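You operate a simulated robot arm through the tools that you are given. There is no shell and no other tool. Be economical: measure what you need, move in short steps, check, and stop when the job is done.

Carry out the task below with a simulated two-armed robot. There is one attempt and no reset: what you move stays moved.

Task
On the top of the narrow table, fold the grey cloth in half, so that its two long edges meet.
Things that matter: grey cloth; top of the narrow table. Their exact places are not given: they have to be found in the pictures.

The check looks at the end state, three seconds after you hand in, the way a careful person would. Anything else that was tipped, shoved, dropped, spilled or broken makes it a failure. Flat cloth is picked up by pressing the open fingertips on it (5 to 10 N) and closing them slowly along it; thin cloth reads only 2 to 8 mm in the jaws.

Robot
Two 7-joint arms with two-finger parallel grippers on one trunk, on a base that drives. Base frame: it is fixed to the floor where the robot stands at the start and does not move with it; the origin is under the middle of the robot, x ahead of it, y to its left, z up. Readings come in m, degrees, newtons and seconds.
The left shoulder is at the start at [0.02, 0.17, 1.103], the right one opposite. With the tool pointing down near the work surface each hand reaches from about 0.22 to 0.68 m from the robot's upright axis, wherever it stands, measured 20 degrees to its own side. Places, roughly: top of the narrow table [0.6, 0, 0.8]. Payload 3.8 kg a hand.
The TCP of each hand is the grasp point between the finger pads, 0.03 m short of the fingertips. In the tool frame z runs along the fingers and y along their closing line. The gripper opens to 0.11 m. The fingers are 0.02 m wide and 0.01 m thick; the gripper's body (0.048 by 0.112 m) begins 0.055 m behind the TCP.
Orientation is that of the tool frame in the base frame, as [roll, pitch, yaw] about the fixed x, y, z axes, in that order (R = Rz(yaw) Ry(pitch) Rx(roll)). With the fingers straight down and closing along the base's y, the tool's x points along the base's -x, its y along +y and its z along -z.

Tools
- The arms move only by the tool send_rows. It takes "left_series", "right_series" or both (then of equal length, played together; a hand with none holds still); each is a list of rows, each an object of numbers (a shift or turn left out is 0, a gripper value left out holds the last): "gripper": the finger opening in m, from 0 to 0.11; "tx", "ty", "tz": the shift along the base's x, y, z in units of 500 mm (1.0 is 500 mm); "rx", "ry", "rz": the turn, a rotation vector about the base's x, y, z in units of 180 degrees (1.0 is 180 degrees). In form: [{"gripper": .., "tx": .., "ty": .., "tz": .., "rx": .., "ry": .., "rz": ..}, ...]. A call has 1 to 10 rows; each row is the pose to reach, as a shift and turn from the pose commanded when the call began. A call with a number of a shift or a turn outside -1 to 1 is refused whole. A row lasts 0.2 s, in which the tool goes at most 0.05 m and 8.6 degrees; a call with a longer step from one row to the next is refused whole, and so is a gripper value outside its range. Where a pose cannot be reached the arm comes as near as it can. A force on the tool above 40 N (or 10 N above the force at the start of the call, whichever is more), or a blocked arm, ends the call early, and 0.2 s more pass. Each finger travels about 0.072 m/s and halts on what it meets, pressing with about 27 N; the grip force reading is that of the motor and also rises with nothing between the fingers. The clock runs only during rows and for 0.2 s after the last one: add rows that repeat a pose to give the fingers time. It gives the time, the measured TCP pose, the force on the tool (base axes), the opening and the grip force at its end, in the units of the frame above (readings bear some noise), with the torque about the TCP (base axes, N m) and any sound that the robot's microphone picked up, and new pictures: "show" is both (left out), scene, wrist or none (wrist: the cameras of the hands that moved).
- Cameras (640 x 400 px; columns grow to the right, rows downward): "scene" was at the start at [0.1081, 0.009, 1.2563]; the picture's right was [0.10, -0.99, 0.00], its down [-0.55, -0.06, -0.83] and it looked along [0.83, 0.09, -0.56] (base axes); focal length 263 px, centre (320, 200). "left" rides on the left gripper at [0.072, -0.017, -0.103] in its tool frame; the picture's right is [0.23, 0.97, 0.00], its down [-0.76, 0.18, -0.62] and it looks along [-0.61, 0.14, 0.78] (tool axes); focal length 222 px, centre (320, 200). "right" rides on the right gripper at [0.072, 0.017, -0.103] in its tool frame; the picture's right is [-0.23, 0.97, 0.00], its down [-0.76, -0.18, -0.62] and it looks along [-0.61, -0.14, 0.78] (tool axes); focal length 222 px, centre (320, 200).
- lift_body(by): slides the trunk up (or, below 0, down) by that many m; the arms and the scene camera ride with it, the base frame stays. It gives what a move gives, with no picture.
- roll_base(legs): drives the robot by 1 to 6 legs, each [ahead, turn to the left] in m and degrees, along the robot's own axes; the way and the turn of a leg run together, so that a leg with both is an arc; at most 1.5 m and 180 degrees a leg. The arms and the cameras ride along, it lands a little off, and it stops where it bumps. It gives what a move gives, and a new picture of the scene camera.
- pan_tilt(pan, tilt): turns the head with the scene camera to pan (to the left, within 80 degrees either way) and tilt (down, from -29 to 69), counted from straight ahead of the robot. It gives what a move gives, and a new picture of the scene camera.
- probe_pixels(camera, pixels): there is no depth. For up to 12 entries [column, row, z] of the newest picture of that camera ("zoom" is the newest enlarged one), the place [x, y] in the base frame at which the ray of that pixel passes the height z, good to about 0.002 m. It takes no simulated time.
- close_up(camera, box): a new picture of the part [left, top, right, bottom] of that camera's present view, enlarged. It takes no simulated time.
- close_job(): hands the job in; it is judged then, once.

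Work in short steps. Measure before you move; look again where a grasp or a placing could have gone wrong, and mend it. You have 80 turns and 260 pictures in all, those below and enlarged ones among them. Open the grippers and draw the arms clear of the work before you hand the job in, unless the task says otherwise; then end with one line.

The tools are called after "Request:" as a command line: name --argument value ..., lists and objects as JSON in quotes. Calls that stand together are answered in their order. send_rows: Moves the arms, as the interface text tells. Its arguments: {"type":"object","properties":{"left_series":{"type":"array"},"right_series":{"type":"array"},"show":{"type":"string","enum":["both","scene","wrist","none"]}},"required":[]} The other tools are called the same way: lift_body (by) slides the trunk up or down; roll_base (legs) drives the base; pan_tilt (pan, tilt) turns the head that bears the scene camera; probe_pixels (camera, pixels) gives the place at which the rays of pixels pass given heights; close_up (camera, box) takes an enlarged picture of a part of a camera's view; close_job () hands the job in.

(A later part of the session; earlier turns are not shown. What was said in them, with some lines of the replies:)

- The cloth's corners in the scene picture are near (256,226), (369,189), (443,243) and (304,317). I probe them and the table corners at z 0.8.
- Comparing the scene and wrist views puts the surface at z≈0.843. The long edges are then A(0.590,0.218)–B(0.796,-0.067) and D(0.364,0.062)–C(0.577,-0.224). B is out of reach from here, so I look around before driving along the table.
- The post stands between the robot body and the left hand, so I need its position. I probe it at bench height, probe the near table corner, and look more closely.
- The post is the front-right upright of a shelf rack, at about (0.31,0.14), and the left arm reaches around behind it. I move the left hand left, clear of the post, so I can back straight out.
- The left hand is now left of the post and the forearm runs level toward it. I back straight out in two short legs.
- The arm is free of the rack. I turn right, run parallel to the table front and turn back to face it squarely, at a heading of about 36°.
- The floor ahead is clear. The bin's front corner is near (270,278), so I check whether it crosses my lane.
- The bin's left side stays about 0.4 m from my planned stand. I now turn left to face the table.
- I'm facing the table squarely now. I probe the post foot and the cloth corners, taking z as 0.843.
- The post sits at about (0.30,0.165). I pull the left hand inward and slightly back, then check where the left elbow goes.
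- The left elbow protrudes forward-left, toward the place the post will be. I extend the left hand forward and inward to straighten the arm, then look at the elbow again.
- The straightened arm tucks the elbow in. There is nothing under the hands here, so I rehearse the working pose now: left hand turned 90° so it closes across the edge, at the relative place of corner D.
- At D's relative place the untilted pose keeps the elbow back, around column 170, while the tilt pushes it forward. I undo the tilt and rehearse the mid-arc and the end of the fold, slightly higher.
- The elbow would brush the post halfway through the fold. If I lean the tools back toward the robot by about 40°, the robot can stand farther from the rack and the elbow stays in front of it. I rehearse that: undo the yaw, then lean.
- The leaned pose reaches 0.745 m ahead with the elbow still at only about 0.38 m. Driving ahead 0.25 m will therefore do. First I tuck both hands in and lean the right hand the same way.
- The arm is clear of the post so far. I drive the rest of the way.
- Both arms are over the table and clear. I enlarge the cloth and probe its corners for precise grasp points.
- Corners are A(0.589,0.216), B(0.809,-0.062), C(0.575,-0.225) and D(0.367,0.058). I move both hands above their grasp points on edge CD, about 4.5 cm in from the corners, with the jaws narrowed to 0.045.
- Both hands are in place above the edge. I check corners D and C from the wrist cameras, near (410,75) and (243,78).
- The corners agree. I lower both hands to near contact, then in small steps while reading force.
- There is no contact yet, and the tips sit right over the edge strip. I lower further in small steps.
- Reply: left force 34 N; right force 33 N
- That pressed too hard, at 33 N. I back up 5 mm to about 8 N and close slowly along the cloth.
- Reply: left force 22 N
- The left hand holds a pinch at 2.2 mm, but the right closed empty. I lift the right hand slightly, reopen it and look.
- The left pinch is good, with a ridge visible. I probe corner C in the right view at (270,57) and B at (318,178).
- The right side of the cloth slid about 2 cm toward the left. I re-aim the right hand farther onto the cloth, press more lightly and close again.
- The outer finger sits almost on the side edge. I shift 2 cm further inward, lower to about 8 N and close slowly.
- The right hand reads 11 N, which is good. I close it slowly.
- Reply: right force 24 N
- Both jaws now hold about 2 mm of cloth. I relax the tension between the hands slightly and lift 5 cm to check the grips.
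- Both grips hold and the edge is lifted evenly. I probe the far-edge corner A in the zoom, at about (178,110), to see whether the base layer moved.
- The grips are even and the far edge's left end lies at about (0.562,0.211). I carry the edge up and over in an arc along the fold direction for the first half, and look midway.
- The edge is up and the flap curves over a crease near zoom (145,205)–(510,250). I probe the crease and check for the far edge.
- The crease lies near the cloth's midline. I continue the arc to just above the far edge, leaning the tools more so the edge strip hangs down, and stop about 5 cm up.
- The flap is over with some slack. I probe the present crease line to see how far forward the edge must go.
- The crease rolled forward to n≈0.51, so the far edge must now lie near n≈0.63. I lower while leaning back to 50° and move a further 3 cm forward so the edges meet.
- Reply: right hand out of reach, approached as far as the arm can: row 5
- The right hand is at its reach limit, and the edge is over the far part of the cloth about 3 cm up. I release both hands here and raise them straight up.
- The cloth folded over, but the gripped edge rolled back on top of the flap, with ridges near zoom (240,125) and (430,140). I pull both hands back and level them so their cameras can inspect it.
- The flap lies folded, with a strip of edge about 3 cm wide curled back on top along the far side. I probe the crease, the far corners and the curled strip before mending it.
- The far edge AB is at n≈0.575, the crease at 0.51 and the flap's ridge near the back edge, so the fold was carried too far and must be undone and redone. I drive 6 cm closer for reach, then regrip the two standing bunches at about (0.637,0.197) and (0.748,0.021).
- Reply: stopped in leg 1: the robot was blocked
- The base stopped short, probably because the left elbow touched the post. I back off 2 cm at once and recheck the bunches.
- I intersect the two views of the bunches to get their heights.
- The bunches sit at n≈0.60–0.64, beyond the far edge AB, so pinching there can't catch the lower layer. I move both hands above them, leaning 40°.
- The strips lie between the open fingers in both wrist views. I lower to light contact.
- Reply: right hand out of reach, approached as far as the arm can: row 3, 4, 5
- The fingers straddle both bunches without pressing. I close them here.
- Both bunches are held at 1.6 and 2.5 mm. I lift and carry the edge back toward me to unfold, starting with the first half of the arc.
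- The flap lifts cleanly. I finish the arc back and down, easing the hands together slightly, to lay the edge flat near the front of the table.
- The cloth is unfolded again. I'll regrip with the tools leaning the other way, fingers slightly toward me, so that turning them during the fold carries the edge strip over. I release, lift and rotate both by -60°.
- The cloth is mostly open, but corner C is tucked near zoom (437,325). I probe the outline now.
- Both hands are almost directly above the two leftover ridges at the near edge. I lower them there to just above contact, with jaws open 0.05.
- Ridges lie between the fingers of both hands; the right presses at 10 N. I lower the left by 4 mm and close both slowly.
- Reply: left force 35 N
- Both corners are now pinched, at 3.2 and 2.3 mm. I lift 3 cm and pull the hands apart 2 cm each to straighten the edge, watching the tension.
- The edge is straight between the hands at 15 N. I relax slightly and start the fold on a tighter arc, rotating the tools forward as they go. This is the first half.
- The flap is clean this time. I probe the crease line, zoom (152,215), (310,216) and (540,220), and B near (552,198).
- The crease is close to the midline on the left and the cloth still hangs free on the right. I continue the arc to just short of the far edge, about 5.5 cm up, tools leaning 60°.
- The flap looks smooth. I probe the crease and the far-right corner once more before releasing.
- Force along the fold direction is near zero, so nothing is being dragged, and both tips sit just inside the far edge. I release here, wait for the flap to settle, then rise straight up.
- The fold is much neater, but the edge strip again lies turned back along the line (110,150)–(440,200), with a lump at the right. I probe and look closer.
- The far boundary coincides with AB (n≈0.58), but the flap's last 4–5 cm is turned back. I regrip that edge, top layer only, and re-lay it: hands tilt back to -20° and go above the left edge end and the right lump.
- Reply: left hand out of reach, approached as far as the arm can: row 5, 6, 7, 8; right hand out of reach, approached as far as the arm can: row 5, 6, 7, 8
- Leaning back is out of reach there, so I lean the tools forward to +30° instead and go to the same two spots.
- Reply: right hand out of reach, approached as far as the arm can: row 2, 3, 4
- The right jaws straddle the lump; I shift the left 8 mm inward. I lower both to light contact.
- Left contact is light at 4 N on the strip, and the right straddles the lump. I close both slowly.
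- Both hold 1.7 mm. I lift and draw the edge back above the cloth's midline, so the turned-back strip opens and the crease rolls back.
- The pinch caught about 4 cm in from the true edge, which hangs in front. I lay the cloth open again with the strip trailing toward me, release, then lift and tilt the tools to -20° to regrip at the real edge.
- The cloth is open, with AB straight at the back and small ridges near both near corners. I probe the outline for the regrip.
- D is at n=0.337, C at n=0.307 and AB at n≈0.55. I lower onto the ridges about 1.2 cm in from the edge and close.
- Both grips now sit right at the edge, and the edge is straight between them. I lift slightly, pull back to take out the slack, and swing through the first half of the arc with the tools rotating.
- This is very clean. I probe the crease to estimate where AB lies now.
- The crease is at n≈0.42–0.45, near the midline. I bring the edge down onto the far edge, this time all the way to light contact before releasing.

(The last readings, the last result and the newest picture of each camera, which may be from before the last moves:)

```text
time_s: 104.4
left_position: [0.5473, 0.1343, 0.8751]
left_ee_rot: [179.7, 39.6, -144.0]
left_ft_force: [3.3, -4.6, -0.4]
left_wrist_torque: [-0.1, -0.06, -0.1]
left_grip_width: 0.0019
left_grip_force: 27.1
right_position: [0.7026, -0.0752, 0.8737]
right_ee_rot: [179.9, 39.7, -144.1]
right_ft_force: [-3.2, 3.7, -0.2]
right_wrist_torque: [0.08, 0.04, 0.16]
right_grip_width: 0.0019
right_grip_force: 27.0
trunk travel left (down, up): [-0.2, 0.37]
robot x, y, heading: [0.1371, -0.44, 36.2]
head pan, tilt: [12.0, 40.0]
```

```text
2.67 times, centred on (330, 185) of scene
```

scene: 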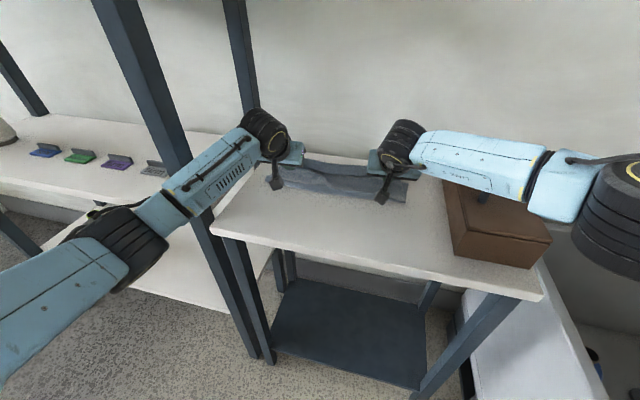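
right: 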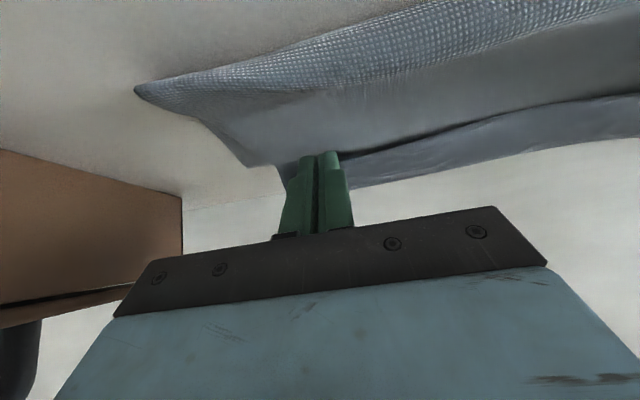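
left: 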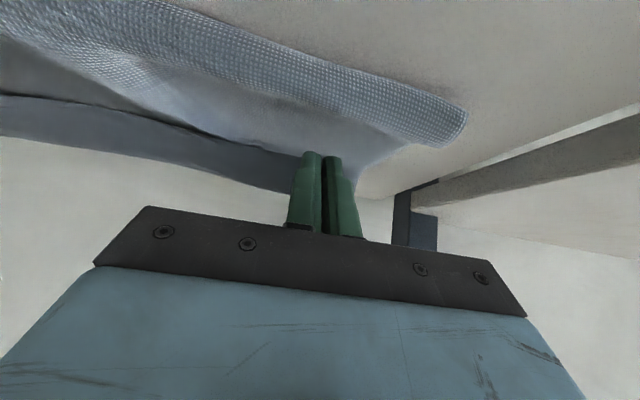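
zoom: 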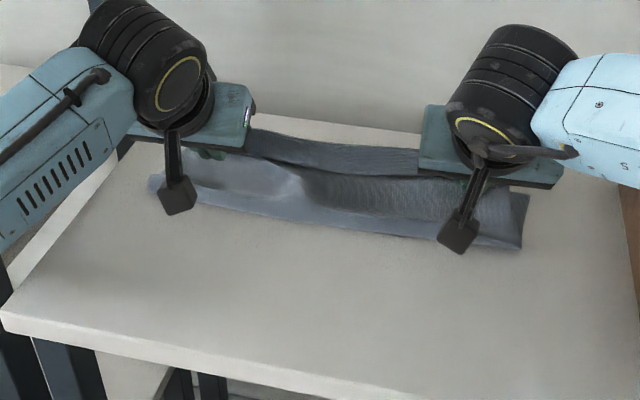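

The lower layer's far band is now visible beyond the held edge, between (250,130) and (420,155). I measure the gap between the held edge and AB.

Request:
probe_pixels --camera "zoom" --pixels '[[270, 131, 0.845], [400, 149, 0.845], [280, 160, 0.855], [400, 176, 0.855], [527, 195, 0.845], [520, 248, 0.845], [160, 195, 0.85], [330, 225, 0.85]]'

Request:
close_up --camera "left" --box '[0, 60, 380, 260]'

Request:
probe_pixels --camera "left" --pixels '[[150, 165, 0.845], [250, 183, 0.845], [150, 117, 0.852], [250, 147, 0.852]]'

Request:
probe_pixels --camera "right" --pixels '[[400, 178, 0.845], [550, 148, 0.845], [400, 142, 0.852], [250, 165, 0.845]]'

```text
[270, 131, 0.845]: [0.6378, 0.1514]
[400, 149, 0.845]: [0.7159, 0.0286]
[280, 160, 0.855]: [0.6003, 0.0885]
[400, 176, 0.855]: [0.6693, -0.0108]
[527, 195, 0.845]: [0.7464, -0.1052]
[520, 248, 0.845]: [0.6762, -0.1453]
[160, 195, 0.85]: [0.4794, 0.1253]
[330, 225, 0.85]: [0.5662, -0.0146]
```

```text
1.68 times, centred on (190, 160) of left
```

zoom: 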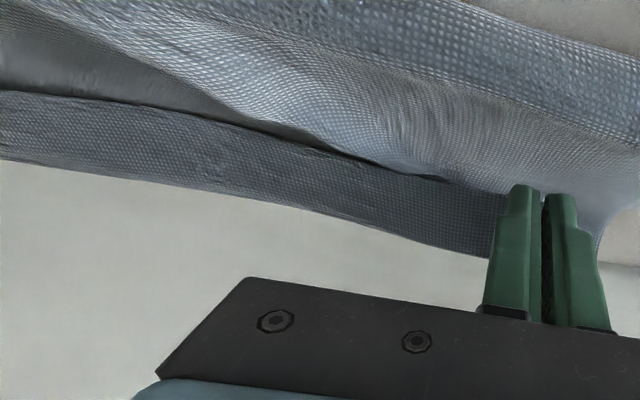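

```text
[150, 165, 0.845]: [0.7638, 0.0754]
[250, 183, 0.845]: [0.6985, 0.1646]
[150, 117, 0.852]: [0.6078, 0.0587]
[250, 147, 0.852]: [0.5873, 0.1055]
```

```text
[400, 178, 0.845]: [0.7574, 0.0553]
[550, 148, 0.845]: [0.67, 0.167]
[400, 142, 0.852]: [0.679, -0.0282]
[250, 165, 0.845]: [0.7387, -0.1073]
```

The held edge hovers at n≈0.53–0.56, z≈0.86, right over AB (n≈0.54), so it's aligned. I lower to contact, open gently, rise straight up and inspect.

Request:
send_rows --left_series '[{"tz": -0.008}, {"tz": -0.01, "gripper": 0.012}, {"tz": -0.01, "gripper": 0.025}, {"tz": -0.008, "gripper": 0.04}, {"tz": -0.004, "gripper": 0.055}, {"tz": 0.01, "gripper": 0.06}, {"tz": 0.05}, {"tz": 0.12}, {"tz": 0.2}, {"tz": 0.26}]' --right_series '[{"tz": -0.008}, {"tz": -0.01, "gripper": 0.012}, {"tz": -0.01, "gripper": 0.025}, {"tz": -0.008, "gripper": 0.04}, {"tz": -0.004, "gripper": 0.055}, {"tz": 0.01, "gripper": 0.06}, {"tz": 0.05}, {"tz": 0.12}, {"tz": 0.2}, {"tz": 0.26}]' --show "none"

Request:
send_rows --left_series '[{"tx": -0.064, "ty": -0.047, "gripper": 0.03, "rx": -0.0165, "ry": 0.0224}, {"tx": -0.128, "ty": -0.095, "gripper": 0.0, "rx": -0.0329, "ry": 0.0448}, {"tx": -0.193, "ty": -0.142, "rx": -0.0494, "ry": 0.0672}, {"tx": -0.225, "ty": -0.166, "rx": -0.0658, "ry": 0.0896}]' --right_series '[{"tx": -0.064, "ty": -0.047, "gripper": 0.03, "rx": -0.0165, "ry": 0.0224}, {"tx": -0.128, "ty": -0.095, "gripper": 0.0, "rx": -0.0329, "ry": 0.0448}, {"tx": -0.193, "ty": -0.142, "rx": -0.0494, "ry": 0.0672}, {"tx": -0.225, "ty": -0.166, "rx": -0.0658, "ry": 0.0896}]'

Request:
close_up --camera "scene" --box '[245, 120, 445, 245]'

```text
time_s: 106.6
left_position: [0.5464, 0.1344, 1.005]
left_ee_rot: [179.7, 39.6, -144.2]
left_ft_force: [0.4, -0.2, 0.8]
left_wrist_torque: [0.0, 0.01, -0.01]
left_grip_width: 0.0597
left_grip_force: 0.0
right_position: [0.7024, -0.075, 1.0054]
right_ee_rot: [179.8, 39.7, -144.2]
right_ft_force: [0.1, 1.3, -0.1]
right_wrist_torque: [0.0, 0.04, 0.01]
right_grip_width: 0.0601
right_grip_force: 0.1
trunk travel left (down, up): [-0.2, 0.37]
robot x, y, heading: [0.1395, -0.4347, 36.0]
head pan, tilt: [12.0, 40.0]
```

```text
time_s: 107.6
left_position: [0.4348, 0.0508, 1.0062]
left_ee_rot: [179.8, 19.4, -144.0]
left_ft_force: [0.7, 0.2, 0.2]
left_wrist_torque: [0.03, -0.04, 0.01]
left_grip_width: 0.0
left_grip_force: 27.2
right_position: [0.5893, -0.1572, 1.0048]
right_ee_rot: [-180.0, 19.7, -144.1]
right_ft_force: [-0.2, -0.6, 1.2]
right_wrist_torque: [0.02, -0.01, -0.01]
right_grip_width: 0.0
right_grip_force: 26.8
trunk travel left (down, up): [-0.2, 0.37]
robot x, y, heading: [0.1394, -0.4397, 36.2]
head pan, tilt: [12.0, 40.0]
```

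scene: 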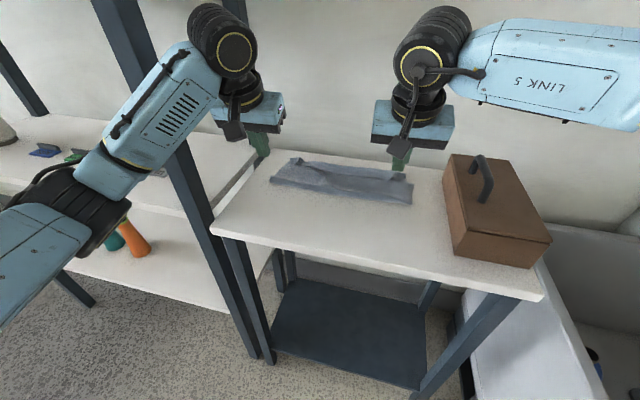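
right: 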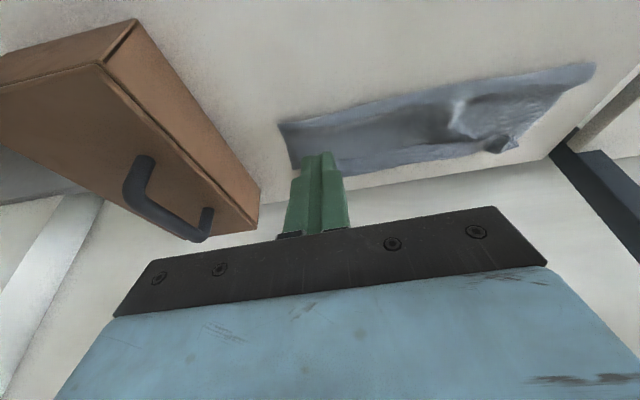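
left: 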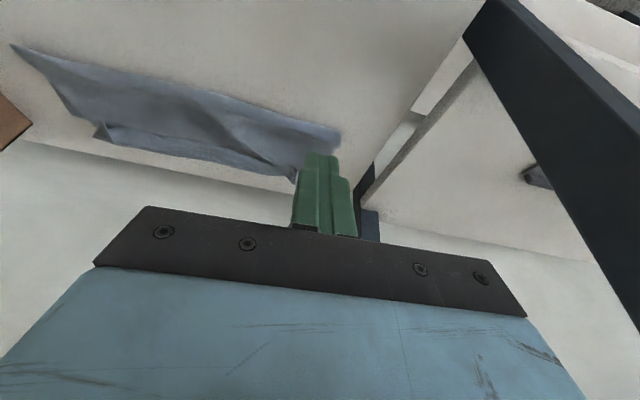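

```text
3.20 times, centred on (345, 182) of scene
```

zoom: 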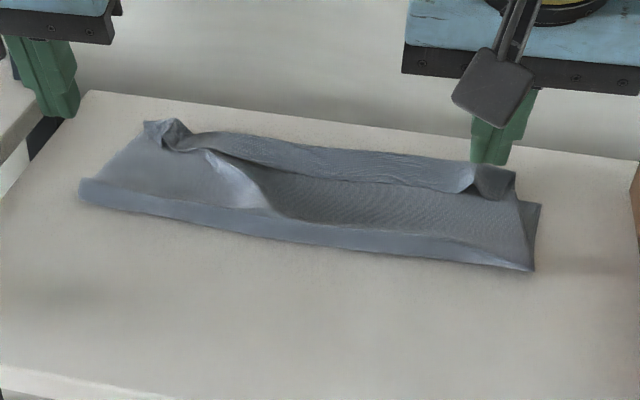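

A narrow strip of about 2 cm still leans back at the far side; otherwise the halves line up. I measure ridge, strip edge, crease and B.

Request:
probe_pixels --camera "zoom" --pixels '[[330, 148, 0.86], [330, 182, 0.848], [300, 242, 0.847], [541, 205, 0.844], [533, 270, 0.845], [80, 198, 0.847], [145, 123, 0.86], [165, 150, 0.85], [470, 192, 0.85], [515, 172, 0.86]]'

Request:
close_up --camera "right" --box '[270, 50, 610, 190]'

Request:
close_up --camera "left" --box '[0, 30, 350, 200]'

```text
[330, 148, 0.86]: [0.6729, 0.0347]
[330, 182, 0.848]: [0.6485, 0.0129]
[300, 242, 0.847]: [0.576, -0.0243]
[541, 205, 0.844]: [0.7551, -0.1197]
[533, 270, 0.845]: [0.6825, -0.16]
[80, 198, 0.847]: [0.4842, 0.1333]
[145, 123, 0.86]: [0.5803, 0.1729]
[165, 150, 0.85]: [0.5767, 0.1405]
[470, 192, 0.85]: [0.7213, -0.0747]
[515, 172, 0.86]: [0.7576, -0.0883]
```

```text
1.88 times, centred on (440, 120) of right
```

zoom: 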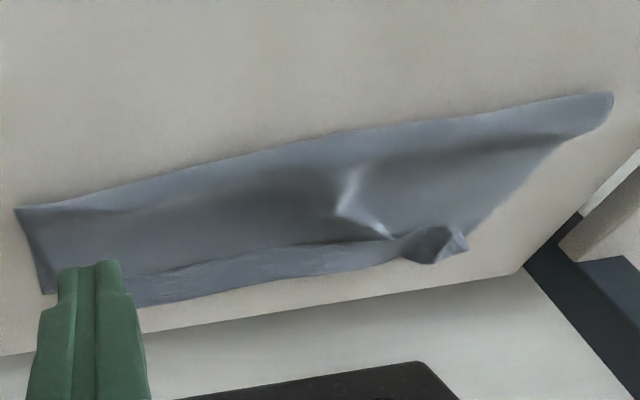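

```text
1.83 times, centred on (175, 115) of left
```

zoom: 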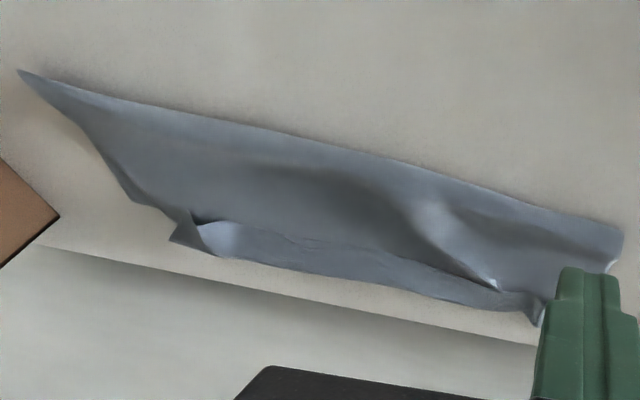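

The held edge rests within about 1–2 cm of AB (CD n≈0.53–0.55, AB n≈0.54), with only a raised ridge at n≈0.56. I flatten the two bunches by pressing straight down with closed fingertips.

Request:
send_rows --left_series '[{"tx": 0.064, "ty": 0.049, "tz": -0.03, "rx": 0.0128, "ry": -0.0175}, {"tx": 0.127, "ty": 0.098, "tz": -0.07, "rx": 0.0257, "ry": -0.035}, {"tx": 0.191, "ty": 0.147, "tz": -0.12, "rx": 0.0385, "ry": -0.0524}, {"tx": 0.2546, "ty": 0.1956, "tz": -0.17, "rx": 0.0513, "ry": -0.0699}, {"tx": 0.2546, "ty": 0.1956, "tz": -0.22, "rx": 0.0513, "ry": -0.0699}, {"tx": 0.2546, "ty": 0.1956, "tz": -0.25, "rx": 0.0513, "ry": -0.0699}, {"tx": 0.2546, "ty": 0.1956, "tz": -0.26, "rx": 0.0513, "ry": -0.0699}, {"tx": 0.2546, "ty": 0.1956, "tz": -0.264, "rx": 0.0513, "ry": -0.0699}, {"tx": 0.2546, "ty": 0.1956, "tz": -0.264, "rx": 0.0513, "ry": -0.0699}, {"tx": 0.2546, "ty": 0.1956, "tz": -0.19, "rx": 0.0513, "ry": -0.0699}]' --right_series '[{"tx": 0.065, "ty": 0.045, "tz": -0.03, "rx": 0.0128, "ry": -0.0175}, {"tx": 0.131, "ty": 0.09, "tz": -0.07, "rx": 0.0257, "ry": -0.035}, {"tx": 0.196, "ty": 0.136, "tz": -0.12, "rx": 0.0385, "ry": -0.0524}, {"tx": 0.2618, "ty": 0.1812, "tz": -0.17, "rx": 0.0513, "ry": -0.0699}, {"tx": 0.2618, "ty": 0.1812, "tz": -0.22, "rx": 0.0513, "ry": -0.0699}, {"tx": 0.2618, "ty": 0.1812, "tz": -0.25, "rx": 0.0513, "ry": -0.0699}, {"tx": 0.2618, "ty": 0.1812, "tz": -0.26, "rx": 0.0513, "ry": -0.0699}, {"tx": 0.2618, "ty": 0.1812, "tz": -0.264, "rx": 0.0513, "ry": -0.0699}, {"tx": 0.2618, "ty": 0.1812, "tz": -0.264, "rx": 0.0513, "ry": -0.0699}, {"tx": 0.2618, "ty": 0.1812, "tz": -0.19, "rx": 0.0513, "ry": -0.0699}]'

Request:
close_up --camera "scene" --box '[245, 120, 445, 245]'

```text
time_s: 109.8
left_position: [0.5612, 0.1498, 0.9102]
left_ee_rot: [179.8, 35.1, -144.0]
left_ft_force: [-0.5, 0.1, 0.4]
left_wrist_torque: [0.01, 0.03, 0.01]
left_grip_width: 0.0
left_grip_force: 27.3
right_position: [0.7205, -0.0657, 0.9088]
right_ee_rot: [-180.0, 35.3, -144.0]
right_ft_force: [-0.8, 0.9, -0.1]
right_wrist_torque: [0.02, 0.0, 0.01]
right_grip_width: 0.0001
right_grip_force: 27.0
trunk travel left (down, up): [-0.2, 0.37]
robot x, y, heading: [0.1375, -0.4373, 35.9]
head pan, tilt: [12.0, 40.0]
```

scene: 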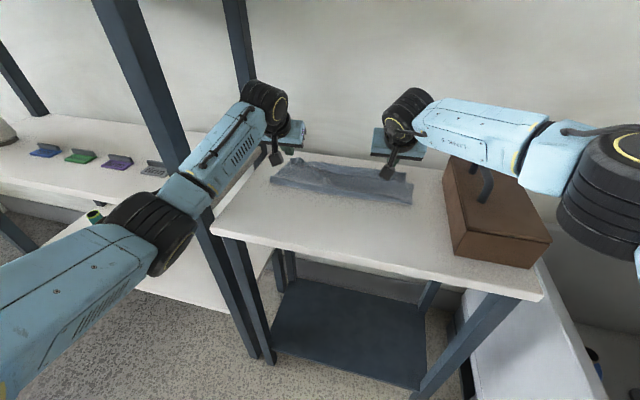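
right: 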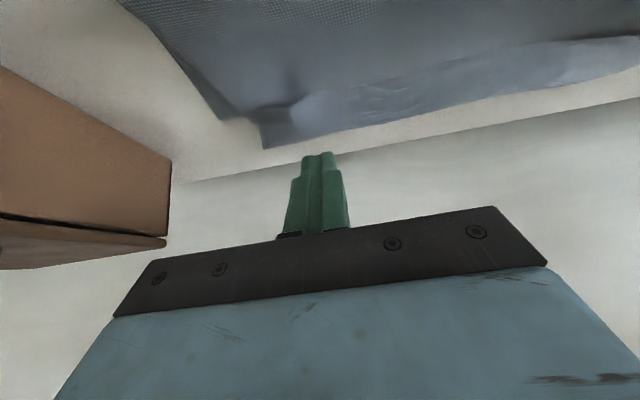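
left: 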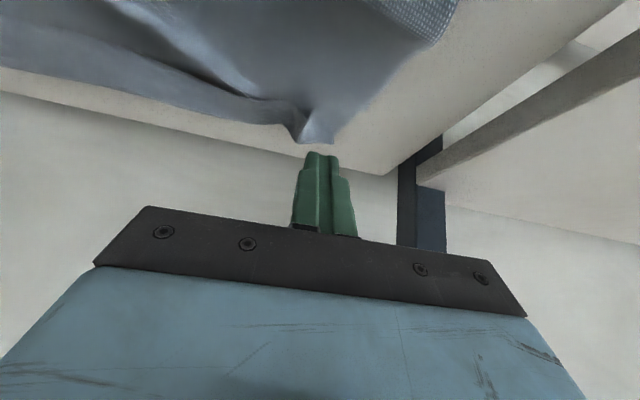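

```text
3.20 times, centred on (345, 182) of scene
```

zoom: 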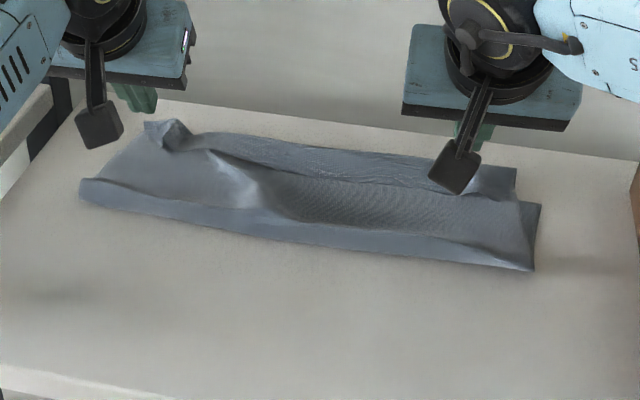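

The ends are flatter. I press the middle of the ridge the same way, then draw both hands up and back.

Request:
send_rows --left_series '[{"tx": 0.04, "ty": -0.055}, {"tx": 0.0805, "ty": -0.11}, {"tx": 0.0805, "ty": -0.11, "tz": -0.04}, {"tx": 0.0805, "ty": -0.11, "tz": -0.066}, {"tx": 0.0805, "ty": -0.11, "tz": -0.073}, {"tx": 0.0805, "ty": -0.11, "tz": -0.073}, {"tx": 0.0805, "ty": -0.11, "tz": 0.0}, {"tx": 0.0805, "ty": -0.11, "tz": 0.08}, {"tx": 0.0805, "ty": -0.11, "tz": 0.16}]' --right_series '[{"tx": -0.035, "ty": 0.048}, {"tx": -0.07, "ty": 0.096}, {"tx": -0.07, "ty": 0.096, "tz": -0.04}, {"tx": -0.07, "ty": 0.096, "tz": -0.066}, {"tx": -0.07, "ty": 0.096, "tz": -0.073}, {"tx": -0.07, "ty": 0.096, "tz": -0.073}, {"tx": -0.07, "ty": 0.096, "tz": 0.0}, {"tx": -0.07, "ty": 0.096, "tz": 0.08}, {"tx": -0.07, "ty": 0.096, "tz": 0.16}]' --show "none"

Request:
send_rows --left_series '[{"tx": -0.07, "ty": -0.045, "tz": 0.03}, {"tx": -0.14, "ty": -0.09, "tz": 0.06}, {"tx": -0.21, "ty": -0.135, "tz": 0.08}, {"tx": -0.27, "ty": -0.17, "tz": 0.1, "gripper": 0.05}]' --right_series '[{"tx": -0.05, "ty": -0.06, "tz": 0.03}, {"tx": -0.1, "ty": -0.13, "tz": 0.06}, {"tx": -0.15, "ty": -0.19, "tz": 0.08}, {"tx": -0.19, "ty": -0.24, "tz": 0.1, "gripper": 0.05}]' --show "wrist"

Request:
close_up --camera "scene" --box '[245, 120, 445, 245]'

```text
time_s: 111.8
left_position: [0.6024, 0.0948, 0.9905]
left_ee_rot: [179.7, 35.2, -144.2]
left_ft_force: [-0.9, 0.0, 0.0]
left_wrist_torque: [0.0, 0.01, -0.01]
left_grip_width: 0.0
left_grip_force: 27.9
right_position: [0.6841, -0.0165, 0.9892]
right_ee_rot: [179.9, 35.3, -144.1]
right_ft_force: [-0.3, 0.4, -1.1]
right_wrist_torque: [0.01, -0.01, 0.0]
right_grip_width: 0.0
right_grip_force: 27.0
trunk travel left (down, up): [-0.2, 0.37]
robot x, y, heading: [0.1408, -0.4357, 36.0]
head pan, tilt: [12.0, 40.0]
```

```text
time_s: 112.8
left_position: [0.4648, 0.0084, 1.0393]
left_ee_rot: [179.7, 35.2, -144.1]
left_ft_force: [-0.3, 0.0, -0.4]
left_wrist_torque: [0.01, -0.02, -0.01]
left_grip_width: 0.0505
left_grip_force: 0.3
right_position: [0.5915, -0.1381, 1.0394]
right_ee_rot: [179.9, 35.4, -144.3]
right_ft_force: [-0.2, -0.7, -0.3]
right_wrist_torque: [0.04, 0.01, -0.02]
right_grip_width: 0.0503
right_grip_force: 0.1
trunk travel left (down, up): [-0.2, 0.37]
robot x, y, heading: [0.141, -0.436, 36.1]
head pan, tilt: [12.0, 40.0]
```

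right: 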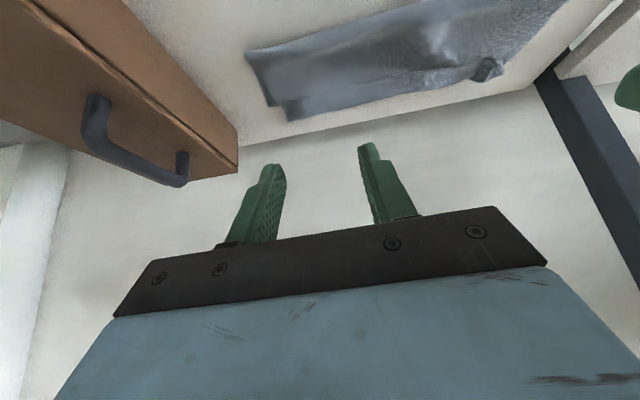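
left: 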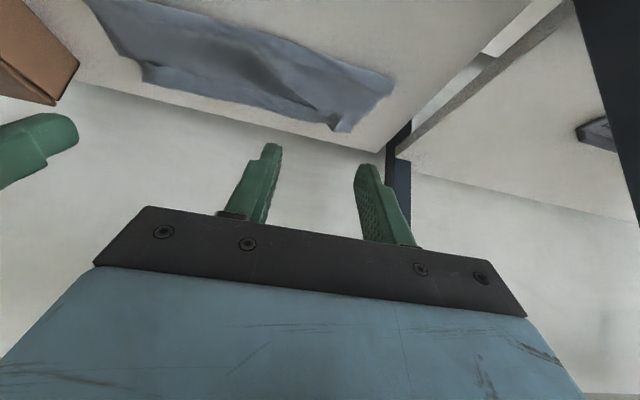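

```text
3.20 times, centred on (345, 182) of scene
```

zoom: 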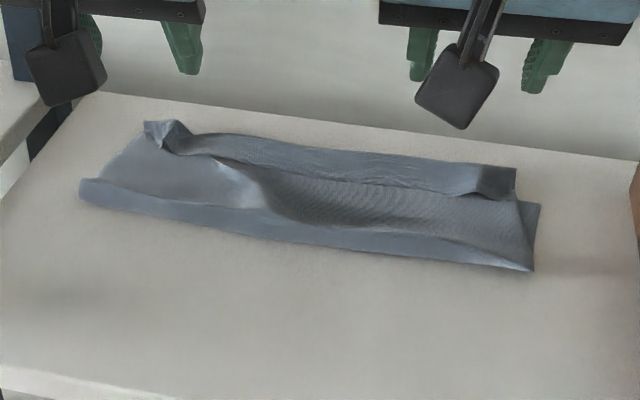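

The two long edges lie together along the far side and the cloth is settled. I back the robot off so both open hands are clear of the table.

Request:
roll_base --legs '[[-0.25, 0]]'

Request:
close_up --camera "scene" --box '[220, 90, 440, 230]'

```text
time_s: 114.6
left_position: [0.263, -0.1363, 1.0412]
left_ee_rot: [179.8, 35.2, -144.0]
left_ft_force: [0.2, -0.6, 0.1]
left_wrist_torque: [-0.03, -0.04, -0.02]
left_grip_width: 0.0501
left_grip_force: 0.0
right_position: [0.39, -0.2834, 1.0398]
right_ee_rot: [179.9, 35.3, -144.0]
right_ft_force: [-0.3, -0.6, 0.3]
right_wrist_torque: [0.01, 0.0, 0.01]
right_grip_width: 0.0501
right_grip_force: 0.0
trunk travel left (down, up): [-0.2, 0.37]
robot x, y, heading: [-0.0608, -0.5838, 36.1]
head pan, tilt: [12.0, 40.0]
```

scene: 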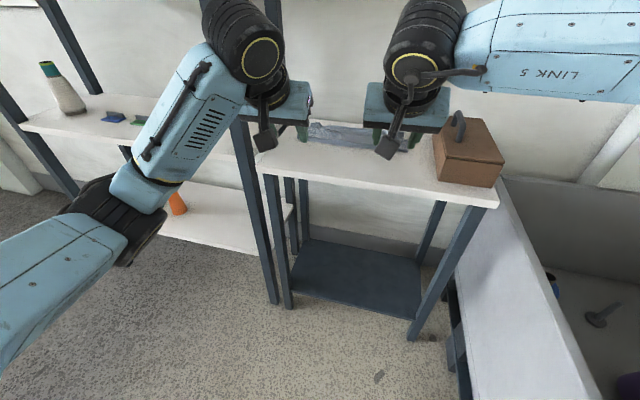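

```text
2.86 times, centred on (330, 160) of scene
```

zoom: 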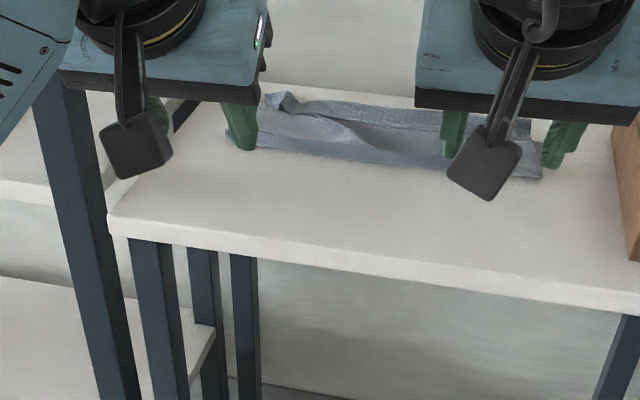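

The grippers are open, both arms are clear, and the toolbox and rack items look undisturbed. I hand the job in.

Request:
close_job

```text
The job is handed in.
```

The grey cloth is folded over on the narrow table with its two long edges within about 1–2 cm of each other. It is not a neat fold: a strip about 2 cm wide along the folded-over edge is still turned back, and the crease sits 3–5 cm off the midline.
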